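You operate a simulated robot arm through the tools that you are given. There is no shell and no other tool. Be economical: measure what you need, move in short steps, check, and stop when the job is done.

The job below is to be done with a simulated robot arm. You get a single attempt, and the scene is never put back.

JOB
Put things in order on the top of the sideboard. At the end: the tea sachet (marked "MINT") from the top of the sideboard is on the blue coaster; the bolt wedge from the top of the sideboard stands on top of the snack box (marked "RICE"); the yellow battery from the top of the sideboard stands where the bolt wedge stood; the green battery stands on top of the white wiping pad; whatever was shut is shut again. Leave all else as you found it, and nothing knocked over.
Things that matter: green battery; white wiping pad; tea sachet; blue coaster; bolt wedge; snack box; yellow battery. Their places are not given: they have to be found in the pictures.

The check looks at the end state, three seconds after you hand in, the way a careful person would. Anything else that was tipped, shoved, dropped, spilled or broken makes it a failure.

ROBOT AND FRAMES
A 6-joint arm with a two-finger parallel gripper, fixed in place. Base frame: the origin is at the foot of the arm, x ahead of it, y to its left, z up; the work surface is at about z = 900. Lengths are in mm, angles in rad, forces in N, time in s.
With the tool pointing down near the work surface it reaches from about 240 to 640 mm from the base axis. Its first joint turns from -1.152 to 1.152 rad. Payload 2.7 kg.
The TCP is the grasp point between the finger pads, 23 mm short of the fingertips. In the tool frame z runs along the fingers and y along their closing line. The gripper opens to 94 mm. The fingers are 38 mm wide and 10 mm thick; the gripper's body (54 by 96 mm) begins 39 mm behind the TCP.
Orientation is that of the tool frame in the base frame, as [roll, pitch, yaw] about the fixed x, y, z axes, in that order (R = Rz(yaw) Ry(pitch) Rx(roll)). With the fingers straight down and closing along the base's y, the tool's x points along the base's -x, its y along +y and its z along -z.

CONTROLS
- The arm moves only by the tool jog_arm. Its argument "series" is a list of rows, each an object (a shift or turn left out is 0, a gripper value left out holds the last) with "slide": the shift along the base's x, y, z in units of 400 mm (1.0 is 400 mm), a list of three; "rotation": the turn, a rotation vector about the base's x, y, z in units of 60 degrees (1.0 is 60 degrees), a list of three. In form: [{"slide": [dx, dy, dz], "rotation": [rx, ry, rz]}, ...]. A call has 1 to 20 rows; each row is the pose to reach, as a shift and turn from the pose commanded when the call began. "jaw" is the finger opening in mm, from 0 to 94, set as the call begins (left out, the last holds). A call with a number of a shift or a turn outside -1 to 1 is refused whole. Each row takes 0.2 s and may step no farther than 50 mm and 0.15 rad from the row before; otherwise, or with a gripper value out of range, the whole call is refused. A pose out of reach is approached as far as the arm can. The call stops where the force on the tool passes 40 N (or 10 N more than at its start, if that is more) or the arm is blocked; 0.2 s more then pass. Each finger travels about 45 mm/s and halts on what it meets, pressing with about 36 N; the grip force reading is that of the motor and also rises with nothing between the fingers. The clock runs only during rows and for 0.2 s after the last one: add rows that repeat a pose to give the fingers time. The reply holds the time, the measured pose of the TCP, the force on the tool along the base axes, the opening and the grip force, in the units named above and with some noise.
- Cameras (640 x 400 px; columns grow to the right, rows downward): "scene" is fixed at [90.2, -446.3, 1402.7]; the picture's right is [0.60, -0.80, 0.00], its down [-0.46, -0.35, -0.81] and it looks along [0.65, 0.49, -0.58] (base axes); focal length 214 px, centre (320, 200). "wrist" rides on the gripper at [86, 16, -75] in the tool frame; the picture's right is [-0.18, 0.98, 0.00], its down [-0.58, -0.11, -0.81] and it looks along [-0.79, -0.15, 0.59] (tool axes); focal length 243 px, centre (320, 200).
- capture(camera): a new picture of that camera. No time passes.
- measure_at(camera, pixels): there is no depth. For up to 12 entries [column, row, z] of the newest picture of that camera ("zoom" is the newest enlarged one), the place [x, y] in the base frame at which the ray of that pixel passes the height z, good to about 2 mm. No time passes.
- zoom(camera, box): a new picture of the part [left, top, right, bottom] of that camera's present view, enlarged. No time passes.
- finish_job(): hands the job in; it is judged then, once.

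Work in short steps. Measure before you move; look again where a grasp or a placing could have gone wrong, and mend it. You have 80 turns and 34 pictures in all, those below and enlarged ones among them. Open the gripper and draw the arm clear of the work before you hand the job in, unless the task says otherwise; then end with one line.

The tools are called after "Emit:" by a JSON object that holds its "name" and its "arguments". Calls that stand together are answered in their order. jog_arm: Moves the arm, as the interface text tells. Its arguments: {"type":"object","properties":{"series":{"type":"array","items":{"type":"object","properties":{"slide":{"type":"array","items":{"type":"number"}},"rotation":{"type":"array","items":{"type":"number"}}}}},"jaw":{"type":"number"}},"required":["series"]} The other tools are called the same way: capture (camera) takes a picture; measure_at (camera, pixels) gives the place at which the rays of pixels pass given heights; zoom (camera, box) takes an enlarged picture of a part of a camera's view; finish_job () hands the job in.

At the start:

```text
time: 0.0
ee_pos: [418.0, 65.1, 1213.9]
tool_rot: [-3.141, 0.0, -3.141]
force: [0.2, -0.3, 0.0]
finger_gap: 94.1
gripper_force: 0.0
```

scene: 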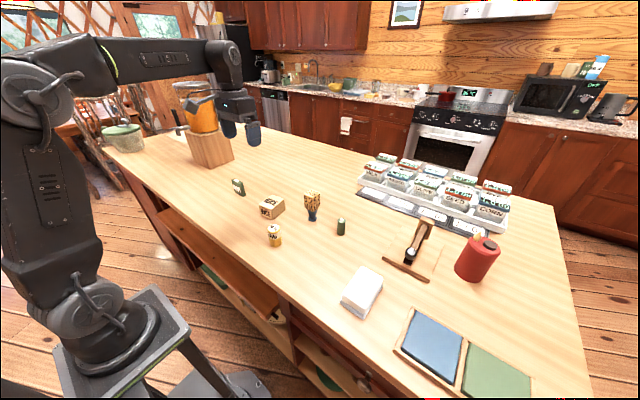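
wrist: 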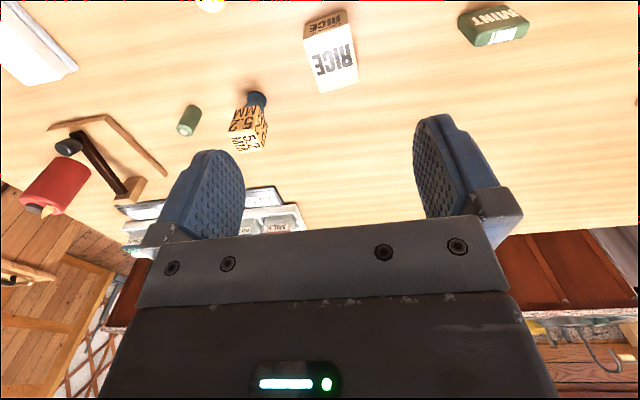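

The scene shows the sachet near (238,187), the RICE box (270,207), the wedge (312,205), the yellow battery (274,235), the green one (341,226), the white pad (362,292) and a blue square (432,345). I'll zoom in on both areas.

Emit:
{"name": "zoom", "arguments": {"camera": "scene", "box": [220, 160, 380, 260]}}

Emit:
{"name": "zoom", "arguments": {"camera": "scene", "box": [320, 210, 560, 400]}}

```text
4.00 times, centred on (300, 210) of scene
```

zoom: 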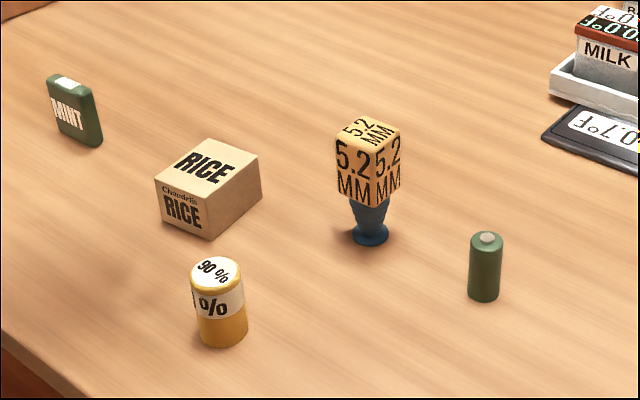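

```text
2.11 times, centred on (440, 305) of scene
```

zoom: 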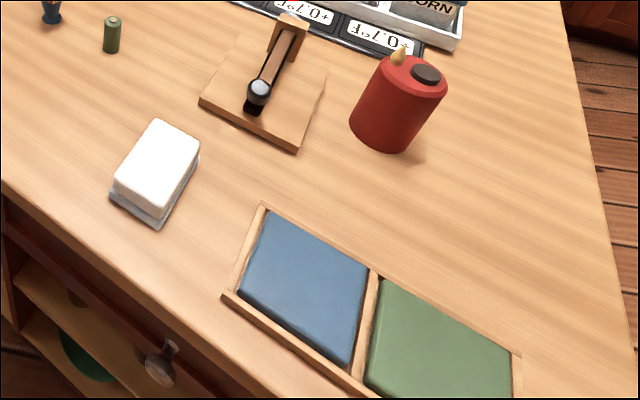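

I want a closer look at the wedge, which may be one piece with a blue foot or a block on a stand. I'll also measure places in the second zoom, which is the newest, at a few heights.

Emit:
{"name": "measure_at", "arguments": {"camera": "zoom", "pixels": [[267, 210, 910], [380, 270, 910], [345, 365, 910], [225, 293, 900], [158, 120, 920], [198, 152, 920], [158, 205, 920], [113, 175, 920], [110, 195, 900], [153, 228, 900], [198, 165, 900]]}}

Emit:
{"name": "zoom", "arguments": {"camera": "wrist", "box": [160, 70, 320, 170]}}

Emit:
{"name": "measure_at", "arguments": {"camera": "scene", "pixels": [[312.5, 219.5, 900], [341, 234, 900], [341.5, 219.5, 930], [275, 244, 900], [274, 227, 935], [272.5, 219.5, 900], [259, 216, 900], [284.5, 207, 900], [245, 196, 900], [234, 191, 900]]}}

```text
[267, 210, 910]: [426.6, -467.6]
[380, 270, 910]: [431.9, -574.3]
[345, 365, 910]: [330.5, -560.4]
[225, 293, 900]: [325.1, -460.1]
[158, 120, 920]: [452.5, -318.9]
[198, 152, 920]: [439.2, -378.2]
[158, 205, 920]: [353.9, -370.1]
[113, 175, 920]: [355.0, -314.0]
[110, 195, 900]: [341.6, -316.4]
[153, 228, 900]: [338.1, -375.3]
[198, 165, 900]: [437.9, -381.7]
```

```text
4.00 times, centred on (240, 120) of wrist
```

zoom: 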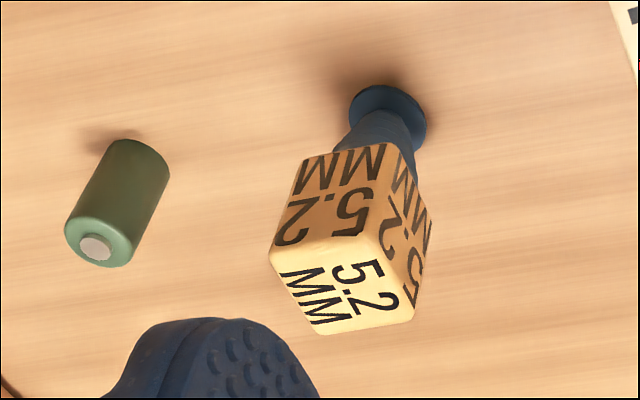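

```text
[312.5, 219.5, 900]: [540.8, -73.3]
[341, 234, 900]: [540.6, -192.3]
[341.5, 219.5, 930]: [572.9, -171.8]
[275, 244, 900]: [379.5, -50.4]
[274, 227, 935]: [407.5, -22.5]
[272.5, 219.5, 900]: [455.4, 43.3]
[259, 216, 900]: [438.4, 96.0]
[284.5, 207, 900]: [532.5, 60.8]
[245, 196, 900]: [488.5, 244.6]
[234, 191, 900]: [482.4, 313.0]
```

The wedge looks like one piece: a block head on a round blue foot. I'll triangulate the head, box and battery tops using the wrist zoom, the scene and the wrist picture.

Emit:
{"name": "measure_at", "arguments": {"camera": "zoom", "pixels": [[268, 254, 990], [364, 237, 990], [416, 313, 990], [318, 335, 990], [268, 254, 970], [364, 237, 970], [416, 313, 970], [318, 335, 970], [388, 112, 900], [95, 247, 960], [95, 247, 950], [138, 160, 900]]}}

Emit:
{"name": "measure_at", "arguments": {"camera": "scene", "pixels": [[312, 192.7, 990], [312, 192.7, 970], [312.5, 218.7, 900], [273.75, 227.5, 960], [341.7, 219.5, 955], [272.7, 209, 940], [258.8, 204.5, 940], [272.5, 194.5, 940], [284.5, 198, 940]]}}

Emit:
{"name": "measure_at", "arguments": {"camera": "wrist", "pixels": [[305, 40, 940], [351, 21, 940], [358, 83, 940], [320, 93, 940], [303, 24, 900], [346, 10, 900], [458, 15, 950], [469, 47, 950], [521, 38, 950], [528, 18, 950]]}}

```text
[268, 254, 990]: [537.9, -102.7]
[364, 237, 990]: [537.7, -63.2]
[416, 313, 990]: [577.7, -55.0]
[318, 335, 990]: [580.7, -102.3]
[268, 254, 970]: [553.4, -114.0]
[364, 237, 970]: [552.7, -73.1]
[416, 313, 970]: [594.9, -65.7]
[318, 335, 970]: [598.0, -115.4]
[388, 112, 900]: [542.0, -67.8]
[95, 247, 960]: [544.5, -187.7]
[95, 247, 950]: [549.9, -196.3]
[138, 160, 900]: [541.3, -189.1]
```

```text
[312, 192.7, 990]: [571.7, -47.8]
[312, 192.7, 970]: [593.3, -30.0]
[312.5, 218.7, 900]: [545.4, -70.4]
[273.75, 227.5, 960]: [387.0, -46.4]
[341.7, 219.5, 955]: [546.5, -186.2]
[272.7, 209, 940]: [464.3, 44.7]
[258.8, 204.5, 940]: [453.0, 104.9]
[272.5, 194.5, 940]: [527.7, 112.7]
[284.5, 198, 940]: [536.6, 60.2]
```

```text
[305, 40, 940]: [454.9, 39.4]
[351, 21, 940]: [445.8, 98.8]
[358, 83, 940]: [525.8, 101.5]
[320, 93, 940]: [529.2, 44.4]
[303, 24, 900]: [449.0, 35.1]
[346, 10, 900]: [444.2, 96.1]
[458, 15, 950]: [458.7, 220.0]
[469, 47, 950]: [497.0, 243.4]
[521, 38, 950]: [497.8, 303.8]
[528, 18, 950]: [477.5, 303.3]
```

Triangulation puts the wedge at about (543,-70) with its top at z≈1012, and the box top at z≈947. I'll move above the wedge at z=1100 and look from there.

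Emit:
{"name": "jog_arm", "arguments": {"series": [{"slide": [0.0625, -0.0675, -0.057]}, {"slide": [0.125, -0.135, -0.114]}, {"slide": [0.1875, -0.2025, -0.171]}, {"slide": [0.25, -0.27, -0.228]}, {"slide": [0.3125, -0.3375, -0.285]}, {"slide": [0.3125, -0.3375, -0.285]}], "jaw": 94}}

Emit:
{"name": "capture", "arguments": {"camera": "wrist"}}

```text
time: 1.4
ee_pos: [543.6, -69.5, 1098.1]
tool_rot: [3.142, 0.0, -3.141]
force: [-0.7, 0.5, 0.1]
finger_gap: 93.9
gripper_force: 0.1
```

```text
28 pictures are left
```

wrist: 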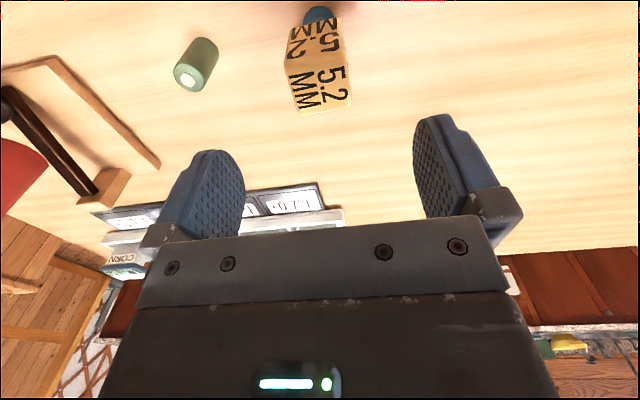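

The head's top face has corners near (287,62), (345,55), (351,104) and (296,113). I'll measure them at the top height.

Emit:
{"name": "measure_at", "arguments": {"camera": "wrist", "pixels": [[286, 64, 1012], [345, 54, 1012], [351, 104, 1012], [297, 114, 1012], [190, 81, 955], [320, 15, 900]]}}

Emit:
{"name": "zoom", "arguments": {"camera": "wrist", "box": [240, 0, 400, 130]}}

```text
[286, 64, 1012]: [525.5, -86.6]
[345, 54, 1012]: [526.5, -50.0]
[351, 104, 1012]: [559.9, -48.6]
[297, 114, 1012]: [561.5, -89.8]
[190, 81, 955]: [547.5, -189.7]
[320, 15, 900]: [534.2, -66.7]
```

```text
3.08 times, centred on (320, 65) of wrist
```

zoom: 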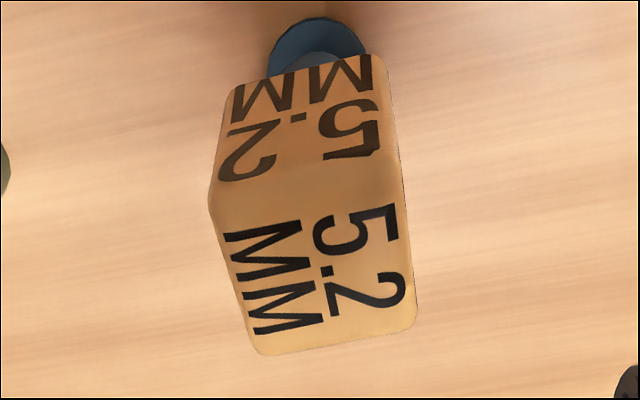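

The head is aligned with the base axes and centred at about (543,-69). I'll descend to TCP z≈990.

Emit:
{"name": "jog_arm", "arguments": {"series": [{"slide": [0, 0.0025, -0.1]}, {"slide": [0, 0.0025, -0.19]}, {"slide": [0, 0.0025, -0.25]}, {"slide": [0, 0.0025, -0.275]}, {"slide": [0, 0.0025, -0.275]}]}}

Emit:
{"name": "jog_arm", "arguments": {"series": [{"slide": [0, 0, 0]}, {"slide": [0, 0, 0]}, {"slide": [0, 0, 0]}, {"slide": [0, 0, 0]}, {"slide": [0, 0, 0]}], "jaw": 30}}

```text
time: 2.6
ee_pos: [543.2, -69.1, 991.1]
tool_rot: [-3.141, 0.0, 3.14]
force: [0.6, -0.5, -0.6]
finger_gap: 93.8
gripper_force: 0.1
```

```text
time: 3.8
ee_pos: [543.0, -69.2, 990.8]
tool_rot: [-3.141, 0.001, 3.141]
force: [-1.3, -2.3, -0.9]
finger_gap: 41.8
gripper_force: 35.6
```

The head is gripped at 41.8 mm. I'll lift 80 mm and check that it comes up in one piece.

Emit:
{"name": "jog_arm", "arguments": {"series": [{"slide": [0, 0, 0.03]}, {"slide": [0, 0, 0.1]}, {"slide": [0, 0, 0.2]}, {"slide": [0, 0, 0.2]}]}}

Emit:
{"name": "zoom", "arguments": {"camera": "scene", "box": [220, 130, 380, 260]}}

```text
time: 4.8
ee_pos: [544.0, -69.0, 1071.6]
tool_rot: [-3.141, 0.001, -3.141]
force: [-0.7, -0.7, -3.2]
finger_gap: 42.0
gripper_force: 36.1
```

```text
3.08 times, centred on (300, 195) of scene
```

zoom: 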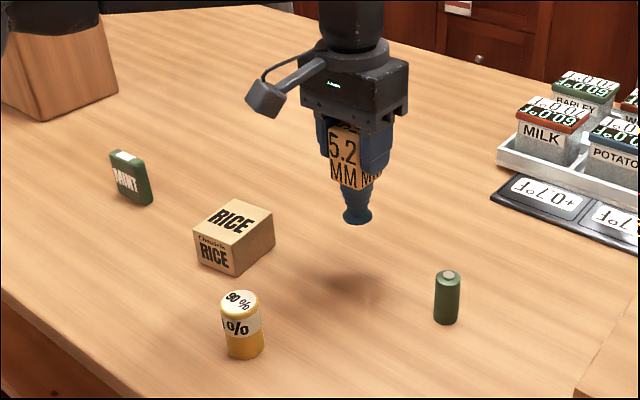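

The wedge is one piece. I'll measure the RICE box in this zoom to locate its centre.

Emit:
{"name": "measure_at", "arguments": {"camera": "zoom", "pixels": [[193, 230, 948], [225, 199, 948], [273, 211, 948], [240, 243, 948], [237, 277, 900], [199, 264, 900], [275, 242, 900], [240, 243, 942], [240, 243, 954]]}}

Emit:
{"name": "measure_at", "arguments": {"camera": "zoom", "pixels": [[244, 348, 900], [240, 300, 964], [448, 318, 900], [449, 276, 955], [116, 152, 955], [141, 166, 955], [136, 204, 900], [118, 193, 900], [152, 203, 900]]}}

```text
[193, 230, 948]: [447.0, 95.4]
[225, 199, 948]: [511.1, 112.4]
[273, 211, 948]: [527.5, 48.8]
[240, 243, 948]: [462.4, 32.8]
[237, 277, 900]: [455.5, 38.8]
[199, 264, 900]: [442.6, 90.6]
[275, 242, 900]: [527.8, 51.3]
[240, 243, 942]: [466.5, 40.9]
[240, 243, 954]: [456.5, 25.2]
```

```text
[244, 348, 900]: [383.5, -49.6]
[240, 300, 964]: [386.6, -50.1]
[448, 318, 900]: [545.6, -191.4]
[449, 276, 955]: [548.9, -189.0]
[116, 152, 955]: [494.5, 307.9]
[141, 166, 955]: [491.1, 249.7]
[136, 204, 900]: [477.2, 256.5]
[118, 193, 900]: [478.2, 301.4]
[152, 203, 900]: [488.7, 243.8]
```

The box centre is about (486,71) with its top at z≈947. I'll carry the wedge over it and stop a bit above.

Emit:
{"name": "jog_arm", "arguments": {"series": [{"slide": [-0.03, 0.08, 0.01]}, {"slide": [-0.07, 0.17, 0.02]}, {"slide": [-0.11, 0.27, 0.02]}, {"slide": [-0.1425, 0.35, 0.02]}, {"slide": [-0.1425, 0.35, -0.03]}, {"slide": [-0.1425, 0.35, -0.055]}, {"slide": [-0.1425, 0.35, -0.055]}]}}

Emit:
{"name": "zoom", "arguments": {"camera": "scene", "box": [200, 130, 360, 260]}}

```text
time: 6.4
ee_pos: [486.1, 71.7, 1048.3]
tool_rot: [-3.141, 0.0, -3.141]
force: [0.4, 0.0, -2.1]
finger_gap: 41.9
gripper_force: 36.0
```

```text
3.08 times, centred on (280, 195) of scene
```

zoom: 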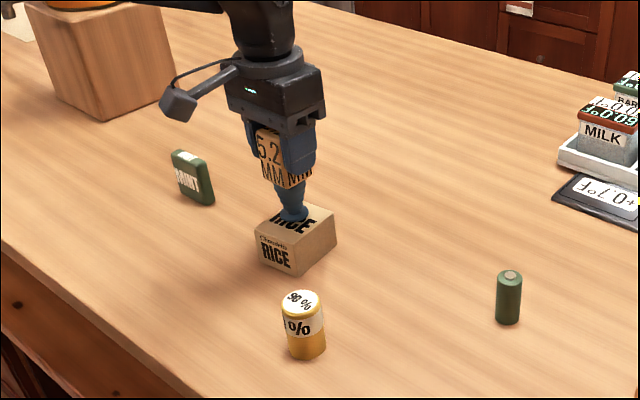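

The foot sits over the box centre with about a 10 mm gap. I'll lower it gently in small steps.

Emit:
{"name": "jog_arm", "arguments": {"series": [{"slide": [0, 0, -0.01]}, {"slide": [0, 0, -0.0175]}, {"slide": [0, 0, -0.0225]}, {"slide": [0, 0, -0.0225]}]}}

```text
time: 7.4
ee_pos: [486.6, 70.6, 1041.2]
tool_rot: [3.141, 0.002, 3.141]
force: [-9.2, 0.1, 19.0]
finger_gap: 41.9
gripper_force: 36.0
```

Contact shows at z≈1041 with 19 N. I'll ease up about 1.5 mm and read again before releasing.

Emit:
{"name": "jog_arm", "arguments": {"series": [{"slide": [0, 0, 0.003]}, {"slide": [0, 0, 0.003]}]}}

```text
time: 8.0
ee_pos: [487.1, 69.9, 1042.1]
tool_rot: [-3.141, 0.002, -3.141]
force: [-3.7, -1.5, 14.8]
finger_gap: 41.7
gripper_force: 36.0
```

Emit:
{"name": "jog_arm", "arguments": {"series": [{"slide": [0, 0, 0.004]}, {"slide": [0, 0, 0.004]}]}}

```text
time: 8.6
ee_pos: [485.8, 72.8, 1041.1]
tool_rot: [-3.14, -0.001, 3.141]
force: [1.8, -0.4, 0.8]
finger_gap: 41.6
gripper_force: 36.3
```

The load is now nearly zero, so the wedge is resting on the box. I'll open the jaw and then rise straight up.

Emit:
{"name": "jog_arm", "arguments": {"series": [{"slide": [0, 0, 0]}, {"slide": [0, 0, 0]}, {"slide": [0, 0, 0]}, {"slide": [0, 0, 0]}], "jaw": 80}}

Emit:
{"name": "jog_arm", "arguments": {"series": [{"slide": [0, 0, 0.04]}, {"slide": [0, 0, 0.12]}, {"slide": [0, 0, 0.24]}, {"slide": [0, 0, 0.24]}]}}

Emit:
{"name": "zoom", "arguments": {"camera": "scene", "box": [200, 130, 360, 260]}}

```text
time: 9.6
ee_pos: [486.5, 72.2, 1043.3]
tool_rot: [-3.141, 0.0, 3.142]
force: [0.5, 0.4, 0.8]
finger_gap: 79.9
gripper_force: 0.0
```

```text
time: 10.6
ee_pos: [484.9, 72.5, 1140.0]
tool_rot: [3.14, 0.0, -3.141]
force: [-0.2, 0.2, -0.3]
finger_gap: 79.9
gripper_force: 0.0
```

```text
3.08 times, centred on (280, 195) of scene
```

zoom: 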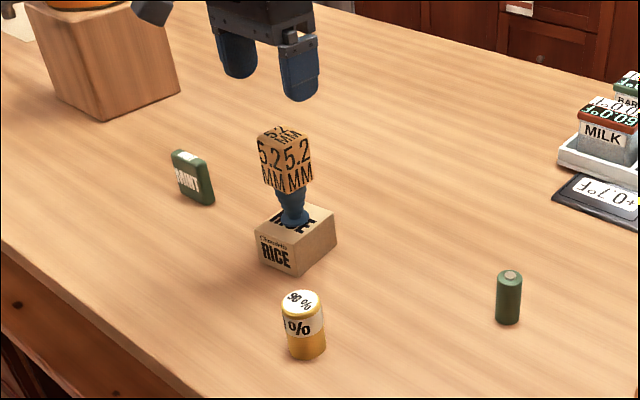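

The wedge stands well. I'll move across at height to above the yellow battery at about (385.5,-49), descend partway and look.

Emit:
{"name": "jog_arm", "arguments": {"series": [{"slide": [-0.06, -0.075, 0]}, {"slide": [-0.125, -0.15, 0]}, {"slide": [-0.19, -0.23, 0]}, {"slide": [-0.25, -0.3025, 0]}, {"slide": [-0.25, -0.3025, -0.1]}, {"slide": [-0.25, -0.3025, -0.2]}, {"slide": [-0.25, -0.3025, -0.2]}]}}

Emit:
{"name": "capture", "arguments": {"camera": "wrist"}}

```text
time: 12.2
ee_pos: [387.7, -50.2, 1059.6]
tool_rot: [3.141, 0.001, -3.141]
force: [-0.9, 0.2, -0.4]
finger_gap: 79.9
gripper_force: 0.0
```

```text
23 pictures are left
```

wrist: 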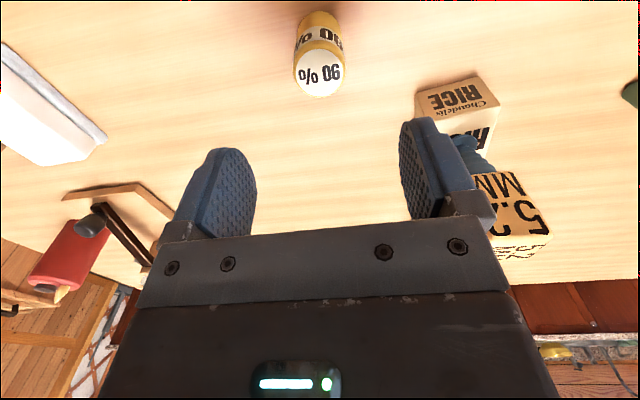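

The battery top is centred at about (320,72). I'll measure it.

Emit:
{"name": "measure_at", "arguments": {"camera": "wrist", "pixels": [[320, 72, 964], [294, 68, 964], [345, 70, 964], [321, 97, 964], [318, 14, 900]]}}

```text
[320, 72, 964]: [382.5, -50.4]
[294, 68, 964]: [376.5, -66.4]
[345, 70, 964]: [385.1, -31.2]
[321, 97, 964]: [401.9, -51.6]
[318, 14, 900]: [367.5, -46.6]
```

The battery is centred at about (384,-50) with a diameter of about 36. I'll descend to z≈942 and grip.

Emit:
{"name": "jog_arm", "arguments": {"series": [{"slide": [-0.005, 0, -0.1]}, {"slide": [-0.005, 0, -0.2]}, {"slide": [-0.005, 0, -0.27]}, {"slide": [-0.005, 0, -0.2925]}, {"slide": [-0.005, 0, -0.2925]}]}}

Emit:
{"name": "jog_arm", "arguments": {"series": [{"slide": [0, 0, 0]}, {"slide": [0, 0, 0]}, {"slide": [0, 0, 0]}, {"slide": [0, 0, 0]}, {"slide": [0, 0, 0]}], "jaw": 25}}

```text
time: 13.4
ee_pos: [386.9, -49.6, 942.6]
tool_rot: [-3.141, 0.002, 3.141]
force: [-0.2, -0.4, 0.0]
finger_gap: 80.1
gripper_force: 0.1
```

```text
time: 14.6
ee_pos: [384.3, -50.1, 943.2]
tool_rot: [3.14, 0.001, 3.14]
force: [-0.4, -0.7, 0.8]
finger_gap: 37.2
gripper_force: 36.3
```

The yellow battery is gripped at 37.2 mm. I'll lift it, carry it to (543,-69) and hold it about 12 mm above the surface.

Emit:
{"name": "jog_arm", "arguments": {"series": [{"slide": [0, 0, 0.04]}, {"slide": [0, 0, 0.125]}, {"slide": [0.1, -0.012, 0.125]}, {"slide": [0.2, -0.024, 0.125]}, {"slide": [0.3, -0.036, 0.125]}, {"slide": [0.3975, -0.0485, 0.125]}, {"slide": [0.3975, -0.0485, 0.06]}, {"slide": [0.3975, -0.0485, 0.03]}, {"slide": [0.3975, -0.0485, 0.03]}]}}

Emit:
{"name": "zoom", "arguments": {"camera": "scene", "box": [220, 130, 380, 260]}}

```text
time: 16.6
ee_pos: [544.0, -68.2, 953.3]
tool_rot: [3.141, 0.0, -3.14]
force: [-0.7, 0.3, 0.4]
finger_gap: 36.8
gripper_force: 36.3
```

```text
3.08 times, centred on (300, 195) of scene
```

zoom: 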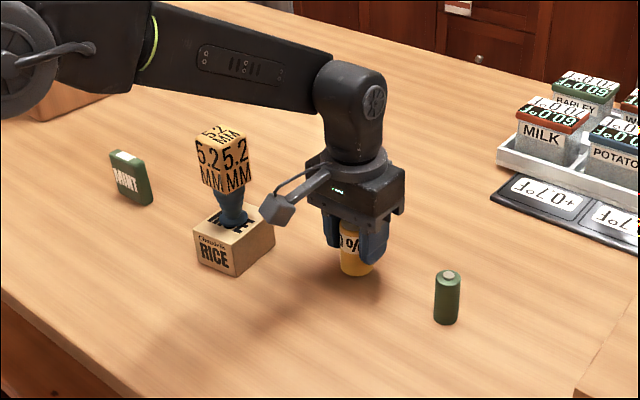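

The battery is held over the old wedge spot. I'll lower it the remaining ~12 mm.

Emit:
{"name": "jog_arm", "arguments": {"series": [{"slide": [0, 0, -0.012]}, {"slide": [0, 0, -0.022]}, {"slide": [0, 0, -0.029]}, {"slide": [0, 0, -0.029]}]}}

```text
time: 17.6
ee_pos: [543.5, -68.5, 942.7]
tool_rot: [-3.141, 0.001, -3.141]
force: [-0.4, -0.4, 6.4]
finger_gap: 37.0
gripper_force: 35.9
```

Contact at 6 N. I'll release, rise and move over to above the green battery at about (547,-189).

Emit:
{"name": "jog_arm", "arguments": {"series": [{"slide": [0, 0, 0]}, {"slide": [0, 0, 0]}, {"slide": [0, 0, 0]}, {"slide": [0, 0, 0]}], "jaw": 76}}

Emit:
{"name": "jog_arm", "arguments": {"series": [{"slide": [0, 0, 0.04]}, {"slide": [0, 0, 0.14]}, {"slide": [0, 0, 0.25]}, {"slide": [0, -0.1, 0.27]}, {"slide": [0, -0.2, 0.27]}, {"slide": [0.005, -0.3, 0.27]}, {"slide": [0.005, -0.3, 0.27]}]}}

Emit:
{"name": "capture", "arguments": {"camera": "wrist"}}

Emit:
{"name": "capture", "arguments": {"camera": "scene"}}

```text
time: 18.6
ee_pos: [543.7, -69.0, 942.4]
tool_rot: [3.141, -0.002, 3.141]
force: [0.1, -0.1, 0.0]
finger_gap: 75.9
gripper_force: 0.0
```

```text
time: 20.2
ee_pos: [545.5, -189.4, 1051.4]
tool_rot: [3.141, 0.0, -3.141]
force: [0.0, -0.2, 0.4]
finger_gap: 76.0
gripper_force: 0.1
```

```text
21 pictures are left
```

wrist: 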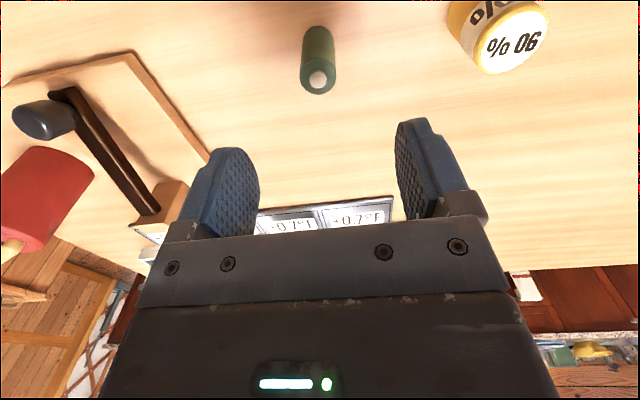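

```text
20 pictures are left
```

scene: 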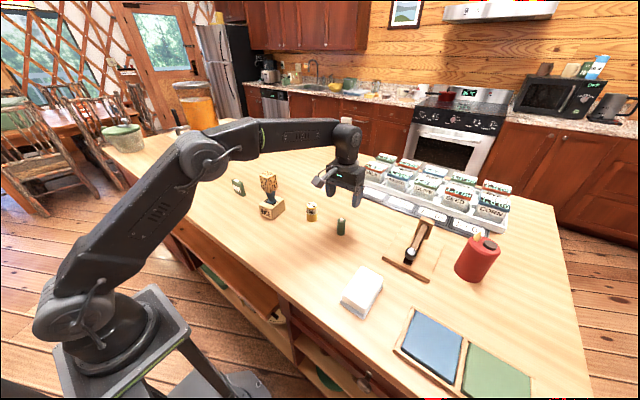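

The green battery's top is centred at about (318,78). I'll measure it and the wooden board edge near the left finger.

Emit:
{"name": "measure_at", "arguments": {"camera": "wrist", "pixels": [[318, 78, 956], [301, 76, 954], [335, 76, 954], [318, 95, 952], [318, 30, 905], [131, 55, 905], [207, 160, 905], [480, 45, 964], [548, 30, 964]]}}

Emit:
{"name": "measure_at", "arguments": {"camera": "scene", "pixels": [[371, 267, 930], [346, 292, 930], [364, 312, 930], [382, 281, 930], [341.5, 219.3, 956], [341, 234, 900]]}}

```text
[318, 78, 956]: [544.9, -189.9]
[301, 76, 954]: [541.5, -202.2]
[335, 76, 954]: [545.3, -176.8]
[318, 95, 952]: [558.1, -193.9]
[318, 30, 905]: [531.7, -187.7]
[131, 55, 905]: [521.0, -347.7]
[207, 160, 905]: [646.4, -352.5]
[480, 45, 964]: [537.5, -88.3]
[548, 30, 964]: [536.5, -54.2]
```

```text
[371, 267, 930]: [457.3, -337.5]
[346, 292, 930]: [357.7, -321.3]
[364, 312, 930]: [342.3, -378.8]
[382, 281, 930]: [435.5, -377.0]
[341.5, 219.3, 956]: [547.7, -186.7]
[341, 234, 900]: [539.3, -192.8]
```

The green battery is at (545,-189.5) and the board is clear of the fingers. I'll descend to z≈937 and grip.

Emit:
{"name": "jog_arm", "arguments": {"series": [{"slide": [0, 0, -0.1]}, {"slide": [0, 0, -0.2]}, {"slide": [0, 0, -0.26]}, {"slide": [0, 0, -0.285]}, {"slide": [0, 0, -0.285]}]}}

Emit:
{"name": "jog_arm", "arguments": {"series": [{"slide": [0, 0, 0]}, {"slide": [0, 0, 0]}, {"slide": [0, 0, 0]}, {"slide": [0, 0, 0]}, {"slide": [0, 0, 0]}, {"slide": [0, 0, 0]}], "jaw": 15}}

```text
time: 21.4
ee_pos: [546.7, -189.7, 936.9]
tool_rot: [3.141, 0.0, 3.141]
force: [0.2, 0.0, 0.4]
finger_gap: 76.1
gripper_force: 0.1
```

```text
time: 22.8
ee_pos: [545.3, -189.7, 937.5]
tool_rot: [3.141, 0.001, 3.141]
force: [0.3, -1.3, 0.0]
finger_gap: 25.0
gripper_force: 36.0
```

Gripped at 25 mm. I'll lift, go back in x first, then across to the pad at about (393,-348), and look.

Emit:
{"name": "jog_arm", "arguments": {"series": [{"slide": [0, 0, 0.04]}, {"slide": [0, 0, 0.14]}, {"slide": [-0.1, 0, 0.2]}, {"slide": [-0.2, -0.03, 0.2]}, {"slide": [-0.3, -0.08, 0.2]}, {"slide": [-0.37, -0.16, 0.2]}, {"slide": [-0.38, -0.26, 0.2]}, {"slide": [-0.38, -0.36, 0.2]}, {"slide": [-0.38, -0.396, 0.2]}, {"slide": [-0.38, -0.396, 0.2]}]}}

Emit:
{"name": "capture", "arguments": {"camera": "wrist"}}

Emit:
{"name": "zoom", "arguments": {"camera": "scene", "box": [280, 200, 480, 340]}}

```text
time: 25.0
ee_pos: [394.9, -347.2, 1014.0]
tool_rot: [-3.14, 0.0, -3.141]
force: [0.1, -0.6, -0.8]
finger_gap: 24.4
gripper_force: 36.2
```

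```text
19 pictures are left
```

wrist: 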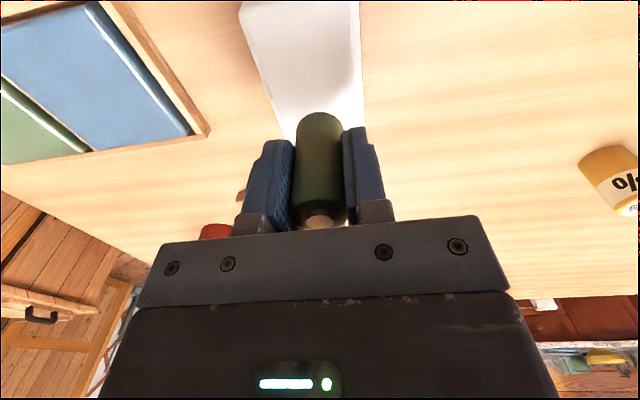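

```text
2.86 times, centred on (380, 270) of scene
```

zoom: 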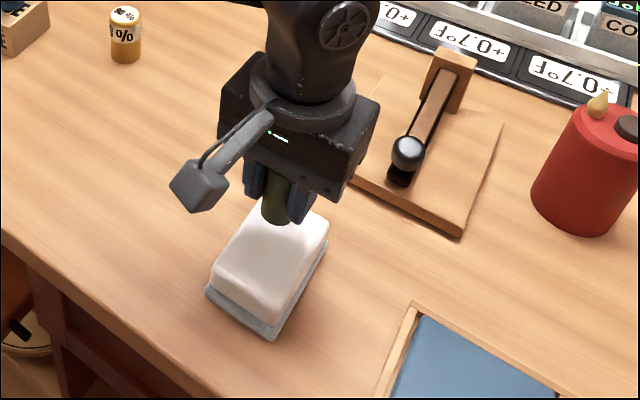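

The pad's top edges are at about (251,50) and (361,60) in the wrist view, and its top corners are about (214,278), (268,318) and (327,228) in the zoom. I'll measure these at several heights.

Emit:
{"name": "measure_at", "arguments": {"camera": "wrist", "pixels": [[240, 12, 930], [251, 50, 930], [361, 60, 930], [361, 100, 930], [284, 138, 930], [361, 60, 940], [251, 50, 940]]}}

Emit:
{"name": "measure_at", "arguments": {"camera": "zoom", "pixels": [[214, 273, 930], [268, 315, 930], [327, 226, 930], [206, 292, 900], [273, 341, 900], [326, 246, 900], [214, 273, 940], [268, 315, 940], [327, 226, 940]]}}

```text
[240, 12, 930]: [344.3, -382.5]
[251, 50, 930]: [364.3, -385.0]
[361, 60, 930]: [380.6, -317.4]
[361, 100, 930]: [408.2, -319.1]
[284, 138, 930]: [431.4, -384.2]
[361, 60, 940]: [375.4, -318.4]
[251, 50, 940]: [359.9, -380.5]
```

```text
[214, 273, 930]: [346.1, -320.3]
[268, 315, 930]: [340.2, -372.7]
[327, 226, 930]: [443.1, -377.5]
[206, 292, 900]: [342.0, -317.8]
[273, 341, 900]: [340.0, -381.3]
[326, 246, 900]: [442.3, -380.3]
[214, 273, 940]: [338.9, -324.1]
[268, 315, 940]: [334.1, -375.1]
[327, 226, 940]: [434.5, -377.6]
```

The pad centre is about (392,-349.5) and its top z≈930. I'll lower to about 15 mm above it, then descend slowly.

Emit:
{"name": "jog_arm", "arguments": {"series": [{"slide": [-0.003, -0.005, -0.04]}, {"slide": [-0.003, -0.005, -0.08]}, {"slide": [-0.003, -0.005, -0.09]}, {"slide": [-0.003, -0.005, -0.0975]}, {"slide": [-0.003, -0.005, -0.0975]}]}}

```text
time: 26.2
ee_pos: [393.9, -349.4, 979.5]
tool_rot: [-3.136, 0.005, 3.141]
force: [-2.6, 4.3, 29.7]
finger_gap: 24.5
gripper_force: 36.2
```

Contact came at z≈980 with 30 N, so the pad is a bit taller than I estimated. I'll ease up 2 mm and look.

Emit:
{"name": "jog_arm", "arguments": {"series": [{"slide": [0, 0, 0.004]}, {"slide": [0, 0, 0.005]}, {"slide": [0, 0, 0.005]}]}}

Emit:
{"name": "zoom", "arguments": {"camera": "scene", "box": [310, 230, 430, 320]}}

```text
time: 27.0
ee_pos: [392.3, -348.6, 980.2]
tool_rot: [-3.141, 0.001, -3.14]
force: [5.0, -3.6, 17.3]
finger_gap: 24.4
gripper_force: 35.9
```

```text
4.44 times, centred on (370, 275) of scene
```

zoom: 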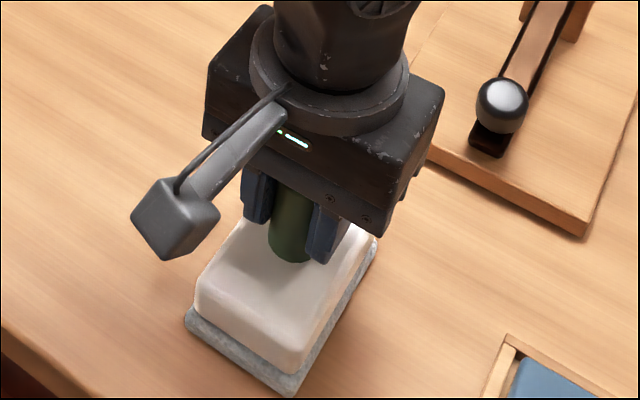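

The battery is upright on the pad. I'll relieve the last of the load.

Emit:
{"name": "jog_arm", "arguments": {"series": [{"slide": [0, 0, 0.003]}, {"slide": [0, 0, 0.004]}, {"slide": [0, 0, 0.004]}]}}

```text
time: 27.8
ee_pos: [391.6, -348.9, 979.5]
tool_rot: [3.14, -0.003, -3.141]
force: [1.5, -0.7, 3.5]
finger_gap: 24.7
gripper_force: 36.1
```

Only 3.5 N is left. I'll release the battery and retreat straight up.

Emit:
{"name": "jog_arm", "arguments": {"series": [{"slide": [0, 0, 0]}, {"slide": [0, 0, 0]}, {"slide": [0, 0, 0]}, {"slide": [0, 0, 0]}, {"slide": [0, 0, 0]}], "jaw": 76}}

Emit:
{"name": "jog_arm", "arguments": {"series": [{"slide": [0, 0, 0.04]}, {"slide": [0, 0, 0.14]}, {"slide": [0, 0, 0.26]}, {"slide": [0, 0, 0.38]}, {"slide": [0, 0, 0.38]}]}}

Emit:
{"name": "capture", "arguments": {"camera": "wrist"}}

```text
time: 29.0
ee_pos: [391.9, -349.1, 982.1]
tool_rot: [3.141, -0.002, 3.141]
force: [-0.3, 0.1, -0.1]
finger_gap: 75.9
gripper_force: 0.0
```

```text
time: 30.2
ee_pos: [393.0, -350.8, 1133.8]
tool_rot: [3.141, -0.001, -3.141]
force: [0.5, -0.8, -0.4]
finger_gap: 76.0
gripper_force: 0.0
```

```text
16 pictures are left
```

wrist: 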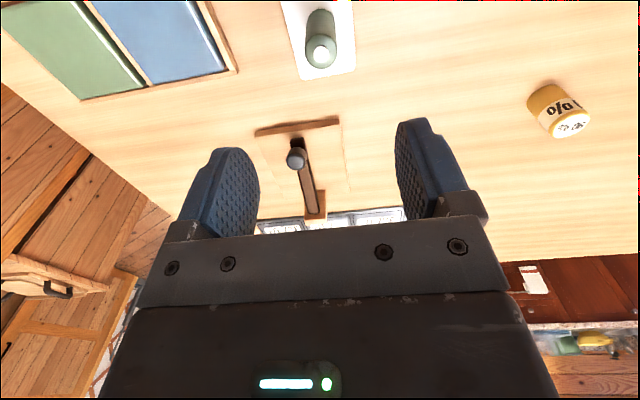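

The green battery stands on the pad. I'll measure the coaster corners from this view, then travel high towards the sachet while turning the gripper +90° about z so it closes along x.

Emit:
{"name": "measure_at", "arguments": {"camera": "wrist", "pixels": [[151, 84, 910], [226, 71, 910], [190, 3, 910], [98, 12, 910], [237, 71, 912], [320, 52, 998]]}}

Emit:
{"name": "jog_arm", "arguments": {"series": [{"slide": [0, 0.0975, 0], "rotation": [0, 0, 0.08]}, {"slide": [0, 0.195, 0], "rotation": [0, 0, 0.16]}, {"slide": [0, 0.2925, 0], "rotation": [0, 0, 0.24]}, {"slide": [0, 0.39, 0], "rotation": [0, 0, 0.33]}, {"slide": [0, 0.4875, 0], "rotation": [0, 0, 0.42]}, {"slide": [0, 0.585, 0], "rotation": [0, 0, 0.5]}, {"slide": [0, 0.6825, 0], "rotation": [0, 0, 0.58]}, {"slide": [0, 0.78, 0], "rotation": [0, 0, 0.67]}, {"slide": [0, 0.8775, 0], "rotation": [0, 0, 0.75]}, {"slide": [0, 0.8775, 0], "rotation": [0, 0, 0.75]}]}}

```text
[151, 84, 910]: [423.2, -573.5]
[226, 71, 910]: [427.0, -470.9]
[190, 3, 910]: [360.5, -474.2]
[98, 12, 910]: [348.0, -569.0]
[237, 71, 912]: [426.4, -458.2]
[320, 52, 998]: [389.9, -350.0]
```

```text
time: 32.4
ee_pos: [390.0, 3.6, 1132.9]
tool_rot: [3.142, -0.001, -2.356]
force: [0.1, -0.2, -0.2]
finger_gap: 76.1
gripper_force: 0.2
```

All clear. I'll continue to above the sachet at about (486,277) with the remaining turn.

Emit:
{"name": "jog_arm", "arguments": {"series": [{"slide": [0.026, 0.086, 0], "rotation": [0, 0, 0.09]}, {"slide": [0.053, 0.172, 0], "rotation": [0, 0, 0.18]}, {"slide": [0.08, 0.258, 0], "rotation": [0, 0, 0.27]}, {"slide": [0.11, 0.344, 0], "rotation": [0, 0, 0.36]}, {"slide": [0.14, 0.43, 0], "rotation": [0, 0, 0.45]}, {"slide": [0.17, 0.516, 0], "rotation": [0, 0, 0.55]}, {"slide": [0.2, 0.602, 0], "rotation": [0, 0, 0.65]}, {"slide": [0.236, 0.69, 0], "rotation": [0, 0, 0.75]}, {"slide": [0.236, 0.69, -0.1], "rotation": [0, 0, 0.75]}, {"slide": [0.236, 0.69, -0.1], "rotation": [0, 0, 0.75]}]}}

Emit:
{"name": "capture", "arguments": {"camera": "wrist"}}

Emit:
{"name": "zoom", "arguments": {"camera": "scene", "box": [160, 110, 360, 250]}}

```text
time: 34.6
ee_pos: [486.6, 278.0, 1091.9]
tool_rot: [-3.141, -0.001, -1.571]
force: [0.1, 0.7, 0.9]
finger_gap: 75.8
gripper_force: 0.0
```

```text
15 pictures are left
```

wrist: 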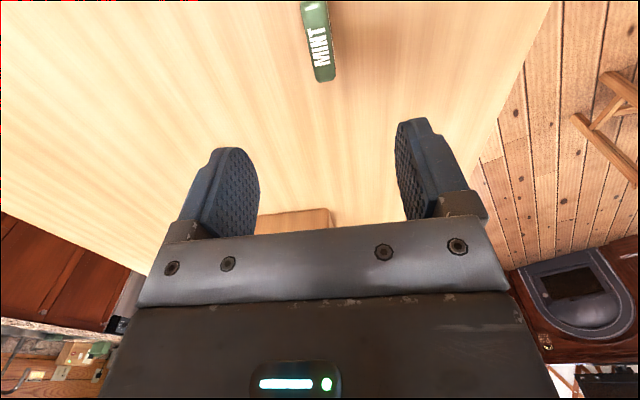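

```text
2.86 times, centred on (260, 180) of scene
```

zoom: 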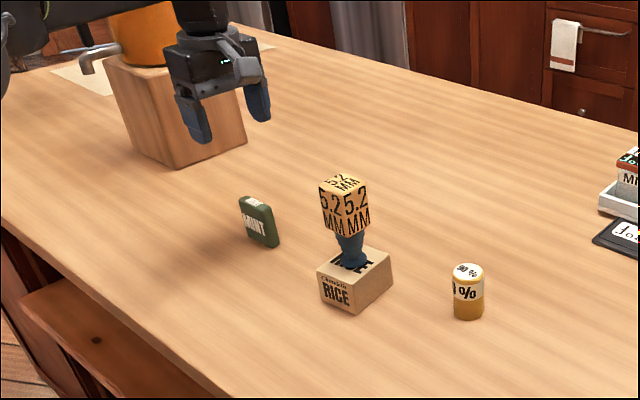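

The sachet's top face runs from about (302,5) to (326,82). I'll measure its corners.

Emit:
{"name": "measure_at", "arguments": {"camera": "wrist", "pixels": [[303, 8, 955], [329, 5, 955], [336, 78, 955], [317, 82, 955], [303, 8, 945], [329, 5, 945], [336, 78, 945], [317, 82, 945]]}}

Emit:
{"name": "measure_at", "arguments": {"camera": "zoom", "pixels": [[239, 198, 955], [271, 207, 955], [265, 212, 955], [269, 248, 900], [280, 244, 900], [246, 234, 900], [271, 207, 945], [239, 198, 945]]}}

Emit:
{"name": "zoom", "arguments": {"camera": "wrist", "box": [240, 0, 400, 100]}}

```text
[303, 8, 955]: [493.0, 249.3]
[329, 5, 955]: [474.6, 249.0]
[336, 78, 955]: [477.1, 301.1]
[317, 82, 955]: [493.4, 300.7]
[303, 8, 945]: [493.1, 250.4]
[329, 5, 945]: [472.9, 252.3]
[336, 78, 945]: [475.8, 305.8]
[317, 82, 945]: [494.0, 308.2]
```

```text
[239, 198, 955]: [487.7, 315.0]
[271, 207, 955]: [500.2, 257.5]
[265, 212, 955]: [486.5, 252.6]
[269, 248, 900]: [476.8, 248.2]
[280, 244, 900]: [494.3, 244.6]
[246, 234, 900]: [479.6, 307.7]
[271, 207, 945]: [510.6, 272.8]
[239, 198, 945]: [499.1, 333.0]
```

```text
4.00 times, centred on (320, 50) of wrist
```

zoom: 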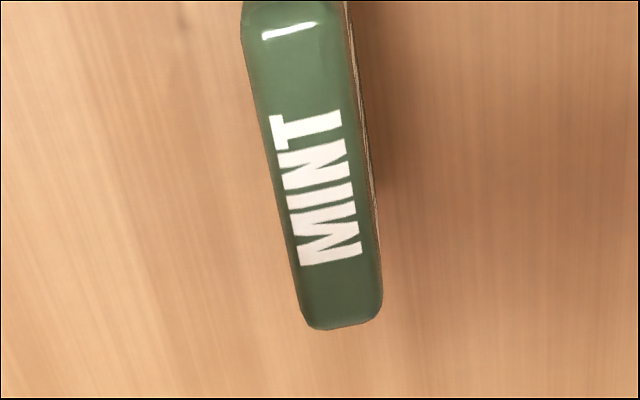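

The sachet is centred at about (484.5,276), 19 mm thick, with its top at z≈957. I'll descend to z≈941 and grip.

Emit:
{"name": "jog_arm", "arguments": {"series": [{"slide": [-0.004, -0.002, -0.1]}, {"slide": [-0.004, -0.002, -0.2]}, {"slide": [-0.004, -0.002, -0.3]}, {"slide": [-0.004, -0.002, -0.36]}, {"slide": [-0.004, -0.002, -0.378]}, {"slide": [-0.004, -0.002, -0.378]}]}}

Emit:
{"name": "jog_arm", "arguments": {"series": [{"slide": [0, 0, 0]}, {"slide": [0, 0, 0]}, {"slide": [0, 0, 0]}, {"slide": [0, 0, 0]}, {"slide": [0, 0, 0]}, {"slide": [0, 0, 0]}], "jaw": 10}}

```text
time: 36.0
ee_pos: [484.8, 276.1, 941.9]
tool_rot: [3.14, -0.001, -1.57]
force: [-0.1, -0.4, -0.4]
finger_gap: 76.1
gripper_force: 0.1
```

```text
time: 37.4
ee_pos: [485.3, 276.0, 940.2]
tool_rot: [-3.141, 0.0, -1.572]
force: [1.0, -0.8, 0.1]
finger_gap: 17.2
gripper_force: 36.0
```

Gripped at 17.2 mm. I'll lift to z≈1145, above the wedge's top.

Emit:
{"name": "jog_arm", "arguments": {"series": [{"slide": [0, 0, 0.04]}, {"slide": [0, 0, 0.14]}, {"slide": [0, 0, 0.26]}, {"slide": [0, 0, 0.38]}, {"slide": [0, 0, 0.51]}, {"slide": [0, 0, 0.51]}]}}

Emit:
{"name": "jog_arm", "arguments": {"series": [{"slide": [-0.03, -0.086, 0], "rotation": [0, 0, -0.09]}, {"slide": [-0.06, -0.172, 0], "rotation": [0, 0, -0.18]}, {"slide": [-0.1, -0.258, 0], "rotation": [0, 0, -0.27]}, {"slide": [-0.14, -0.344, 0], "rotation": [0, 0, -0.36]}, {"slide": [-0.18, -0.43, 0], "rotation": [0, 0, -0.45]}, {"slide": [-0.22, -0.516, 0], "rotation": [0, 0, -0.55]}, {"slide": [-0.25, -0.602, 0], "rotation": [0, 0, -0.65]}, {"slide": [-0.27, -0.69, 0], "rotation": [0, 0, -0.75]}, {"slide": [-0.27, -0.69, 0], "rotation": [0, 0, -0.75]}]}}

```text
refused: row 5 steps farther than a row can; nothing moved
```

```text
time: 39.4
ee_pos: [374.7, -1.3, 941.6]
tool_rot: [3.14, -0.003, -2.358]
force: [-0.6, -0.4, -0.1]
finger_gap: 17.1
gripper_force: 36.0
```

My mistake: the lift was refused for too large a step, so the carry ran at table height. No force stop triggered, but I need to look for anything that was touched.

Emit:
{"name": "capture", "arguments": {"camera": "scene"}}

Emit:
{"name": "zoom", "arguments": {"camera": "scene", "box": [180, 140, 360, 270]}}

```text
12 pictures are left
```

scene: 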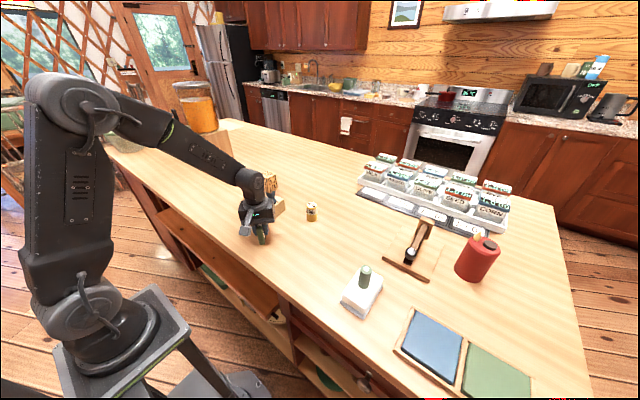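

```text
3.08 times, centred on (270, 205) of scene
```

zoom: 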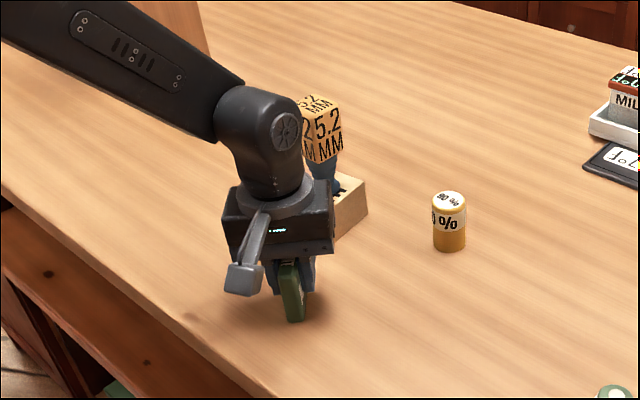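

Luck held: the wedge and box look unmoved, with the box's right corner still at scene (285,199), and the sachet is still gripped upright. I'll lift now and verify before any travel.

Emit:
{"name": "jog_arm", "arguments": {"series": [{"slide": [0, 0, 0.05]}, {"slide": [0, 0, 0.15]}, {"slide": [0, 0, 0.25]}, {"slide": [0, 0, 0.35]}, {"slide": [0, 0, 0.35]}]}}

```text
time: 40.6
ee_pos: [374.6, 0.2, 1082.4]
tool_rot: [3.141, -0.001, -2.356]
force: [-0.4, 0.8, -0.2]
finger_gap: 17.4
gripper_force: 36.0
```

The arm is at z=1082, so the sachet's bottom is at about 1042, above the green battery top at about 998. I'll travel towards the coaster and turn back to the original yaw.

Emit:
{"name": "jog_arm", "arguments": {"series": [{"slide": [0, -0.09, 0], "rotation": [0, 0, -0.09]}, {"slide": [0, -0.18, 0], "rotation": [0, 0, -0.18]}, {"slide": [0, -0.27, 0], "rotation": [0, 0, -0.27]}, {"slide": [0, -0.36, 0], "rotation": [0, 0, -0.36]}, {"slide": [0, -0.45, 0], "rotation": [0, 0, -0.45]}, {"slide": [0, -0.54, 0], "rotation": [0, 0, -0.55]}, {"slide": [0, -0.63, 0], "rotation": [0, 0, -0.65]}, {"slide": [0, -0.73, 0], "rotation": [0, 0, -0.75]}, {"slide": [0, -0.83, 0], "rotation": [0, 0, -0.75]}, {"slide": [0, -0.93, 0], "rotation": [0, 0, -0.75]}, {"slide": [0, -0.93, 0], "rotation": [0, 0, -0.75]}]}}

```text
time: 43.0
ee_pos: [377.2, -372.8, 1084.9]
tool_rot: [3.141, 0.001, 3.141]
force: [0.7, -0.7, -0.4]
finger_gap: 17.0
gripper_force: 36.1
```

Next I'll go to about (371,-508), lower to z≈1000 and look.

Emit:
{"name": "jog_arm", "arguments": {"series": [{"slide": [-0.005, -0.1, 0]}, {"slide": [-0.01, -0.2, 0]}, {"slide": [-0.01, -0.3, 0]}, {"slide": [-0.01, -0.34, 0]}, {"slide": [-0.01, -0.34, -0.1]}, {"slide": [-0.01, -0.34, -0.2]}, {"slide": [-0.01, -0.34, -0.2]}]}}

Emit:
{"name": "zoom", "arguments": {"camera": "scene", "box": [320, 230, 560, 400]}}

Emit:
{"name": "capture", "arguments": {"camera": "wrist"}}

```text
time: 44.6
ee_pos: [373.5, -509.1, 1001.9]
tool_rot: [-3.14, -0.001, -3.142]
force: [-0.9, 0.4, -0.1]
finger_gap: 17.2
gripper_force: 35.9
out of reach, approached as far as the arm can: row 3, 4, 5
```

```text
2.35 times, centred on (440, 315) of scene
```

zoom: 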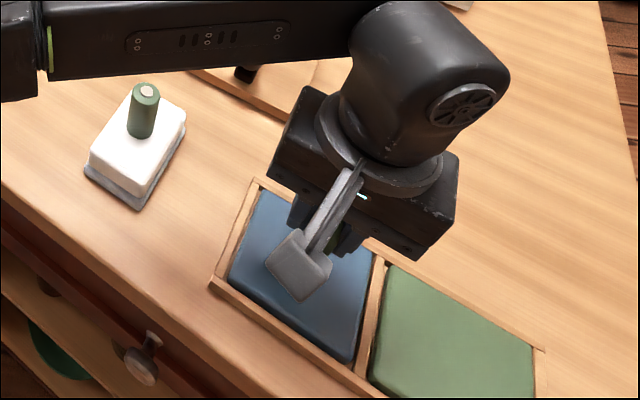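

```text
9 pictures are left
```

wrist: 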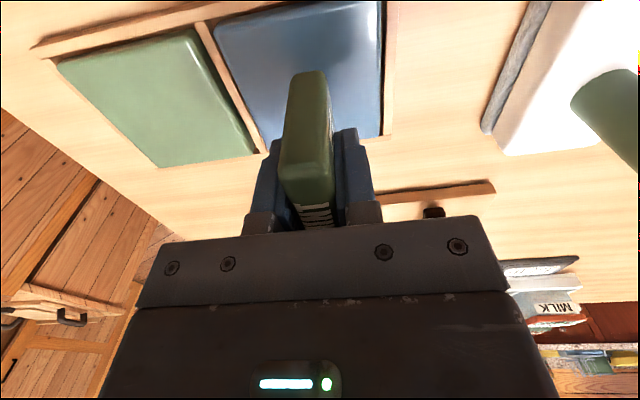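

The sachet hangs over the blue coaster. I'll measure the coaster's corners (380,137), (378,3), (216,30) and (264,152) to confirm where it will land.

Emit:
{"name": "measure_at", "arguments": {"camera": "wrist", "pixels": [[380, 137, 912], [378, 3, 912], [216, 30, 912], [264, 152, 912]]}}

```text
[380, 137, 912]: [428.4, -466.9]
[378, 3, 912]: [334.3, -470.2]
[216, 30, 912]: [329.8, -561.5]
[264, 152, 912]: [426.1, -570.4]
```

The coaster spans x 332–427 and y -566 to -469, so the sachet footprint falls well inside. I'll descend slowly until it touches.

Emit:
{"name": "jog_arm", "arguments": {"series": [{"slide": [0, 0, -0.05]}, {"slide": [0, 0, -0.085]}, {"slide": [0, 0, -0.095]}, {"slide": [0, 0, -0.105]}, {"slide": [0, 0, -0.105]}]}}

```text
time: 45.8
ee_pos: [372.1, -507.7, 961.7]
tool_rot: [-3.135, 0.004, -3.141]
force: [-2.7, 3.4, 19.1]
finger_gap: 17.1
gripper_force: 36.2
```

Contact with 19 N at z≈962. I'll ease off and check.

Emit:
{"name": "jog_arm", "arguments": {"series": [{"slide": [0, 0, 0.004]}, {"slide": [0, 0, 0.006]}, {"slide": [0, 0, 0.006]}]}}

Emit:
{"name": "capture", "arguments": {"camera": "wrist"}}

```text
time: 46.6
ee_pos: [372.6, -508.8, 961.5]
tool_rot: [-3.14, 0.002, 3.141]
force: [3.2, -5.1, 13.2]
finger_gap: 17.0
gripper_force: 35.3
```

```text
8 pictures are left
```

wrist: 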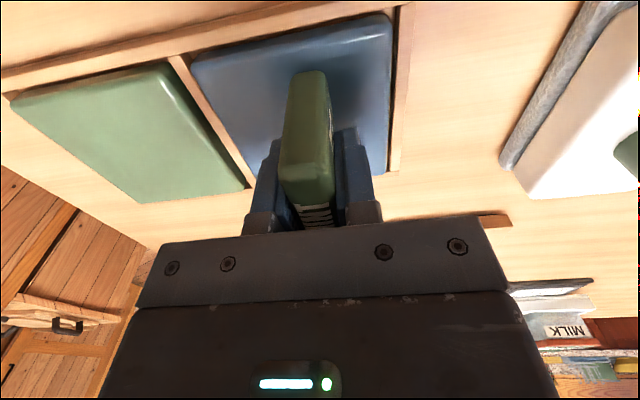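

The sachet is upright on the coaster's surface. I'll relieve it a bit more.

Emit:
{"name": "jog_arm", "arguments": {"series": [{"slide": [0, 0, 0.003]}, {"slide": [0, 0, 0.005]}, {"slide": [0, 0, 0.005]}]}}

```text
time: 47.4
ee_pos: [373.2, -506.5, 962.5]
tool_rot: [3.138, -0.002, 3.141]
force: [-1.0, -0.9, 4.9]
finger_gap: 17.3
gripper_force: 36.0
```

Load is now about 5 N. I'll release, then rise.

Emit:
{"name": "jog_arm", "arguments": {"series": [{"slide": [0, 0, 0.001]}, {"slide": [0, 0, 0.001]}, {"slide": [0, 0, 0.001]}, {"slide": [0, 0, 0.001]}, {"slide": [0, 0, 0.001]}], "jaw": 70}}

Emit:
{"name": "jog_arm", "arguments": {"series": [{"slide": [0, 0, 0.04]}, {"slide": [0, 0, 0.1]}, {"slide": [-0.02, 0.02, 0.2]}, {"slide": [-0.08, 0.08, 0.26]}, {"slide": [-0.12, 0.18, 0.3]}, {"slide": [-0.12, 0.28, 0.3]}, {"slide": [-0.12, 0.38, 0.3]}, {"slide": [-0.12, 0.38, 0.3]}]}}

Emit:
{"name": "capture", "arguments": {"camera": "scene"}}

```text
time: 48.6
ee_pos: [373.0, -508.7, 964.9]
tool_rot: [-3.142, 0.0, -3.141]
force: [0.7, -0.4, -0.4]
finger_gap: 69.9
gripper_force: 0.0
```

```text
time: 50.4
ee_pos: [325.1, -355.5, 1084.6]
tool_rot: [3.141, 0.001, 3.14]
force: [0.2, 0.0, -0.5]
finger_gap: 69.8
gripper_force: 0.0
```

```text
7 pictures are left
```

scene: 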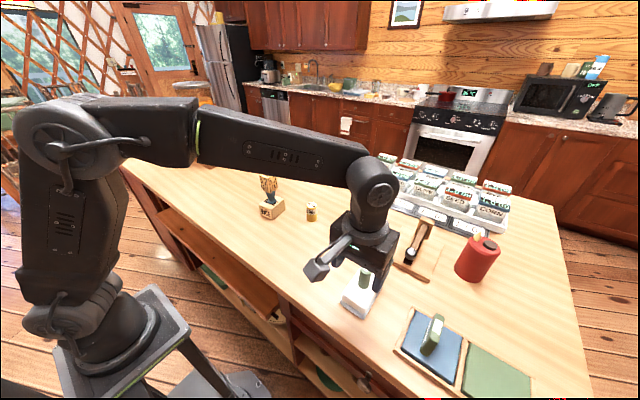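

The sachet stands on the coaster at (433,335). I'll draw the arm clear and check everything up close.

Emit:
{"name": "jog_arm", "arguments": {"series": [{"slide": [0, 0, 0.1]}, {"slide": [0, 0, 0.2]}, {"slide": [0, 0.09, 0.28]}, {"slide": [0, 0.2, 0.28]}, {"slide": [0, 0.31, 0.28]}, {"slide": [0, 0.42, 0.28]}, {"slide": [0, 0.53, 0.28]}, {"slide": [0, 0.64, 0.28]}, {"slide": [0, 0.75, 0.28]}, {"slide": [0, 0.86, 0.28]}, {"slide": [0, 0.86, 0.28]}]}}

Emit:
{"name": "zoom", "arguments": {"camera": "scene", "box": [320, 230, 560, 400]}}

Emit:
{"name": "zoom", "arguments": {"camera": "scene", "box": [220, 130, 380, 260]}}

```text
time: 52.8
ee_pos: [322.9, -12.5, 1197.0]
tool_rot: [3.141, -0.001, -3.14]
force: [0.0, 0.6, -0.1]
finger_gap: 69.9
gripper_force: 0.1
```

```text
2.35 times, centred on (440, 315) of scene
```

zoom: 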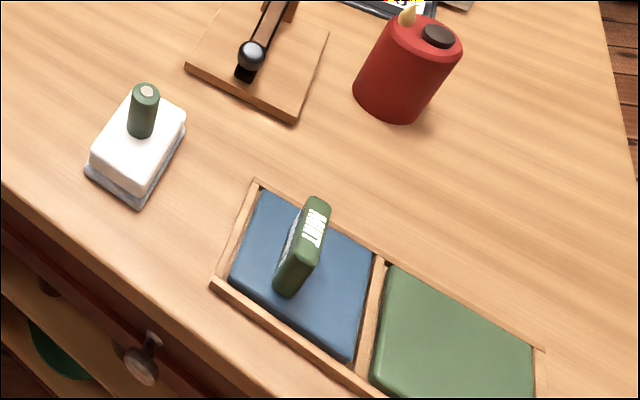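

```text
3.08 times, centred on (300, 195) of scene
```

zoom: 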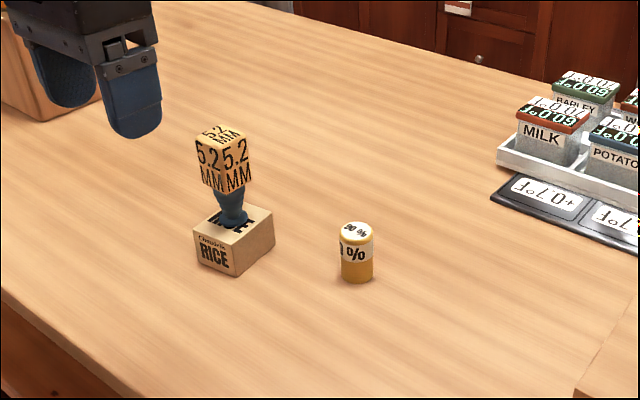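

Everything stands as asked. The box corners in this zoom, at about (194,231), (236,276) and (274,242), match the earlier ones, so the box was not moved. The gripper is open and clear, so I'm handing in.

Emit:
{"name": "finish_job", "arguments": {}}

```text
The job is handed in.
```

The job is handed in: the MINT sachet is on the blue coaster, the bolt wedge is on the RICE box, the yellow battery is on the wedge's old spot, and the green battery is on the white pad. One move carried the sachet at table height after a lift was refused; later pictures show nothing tipped and the box unmoved.
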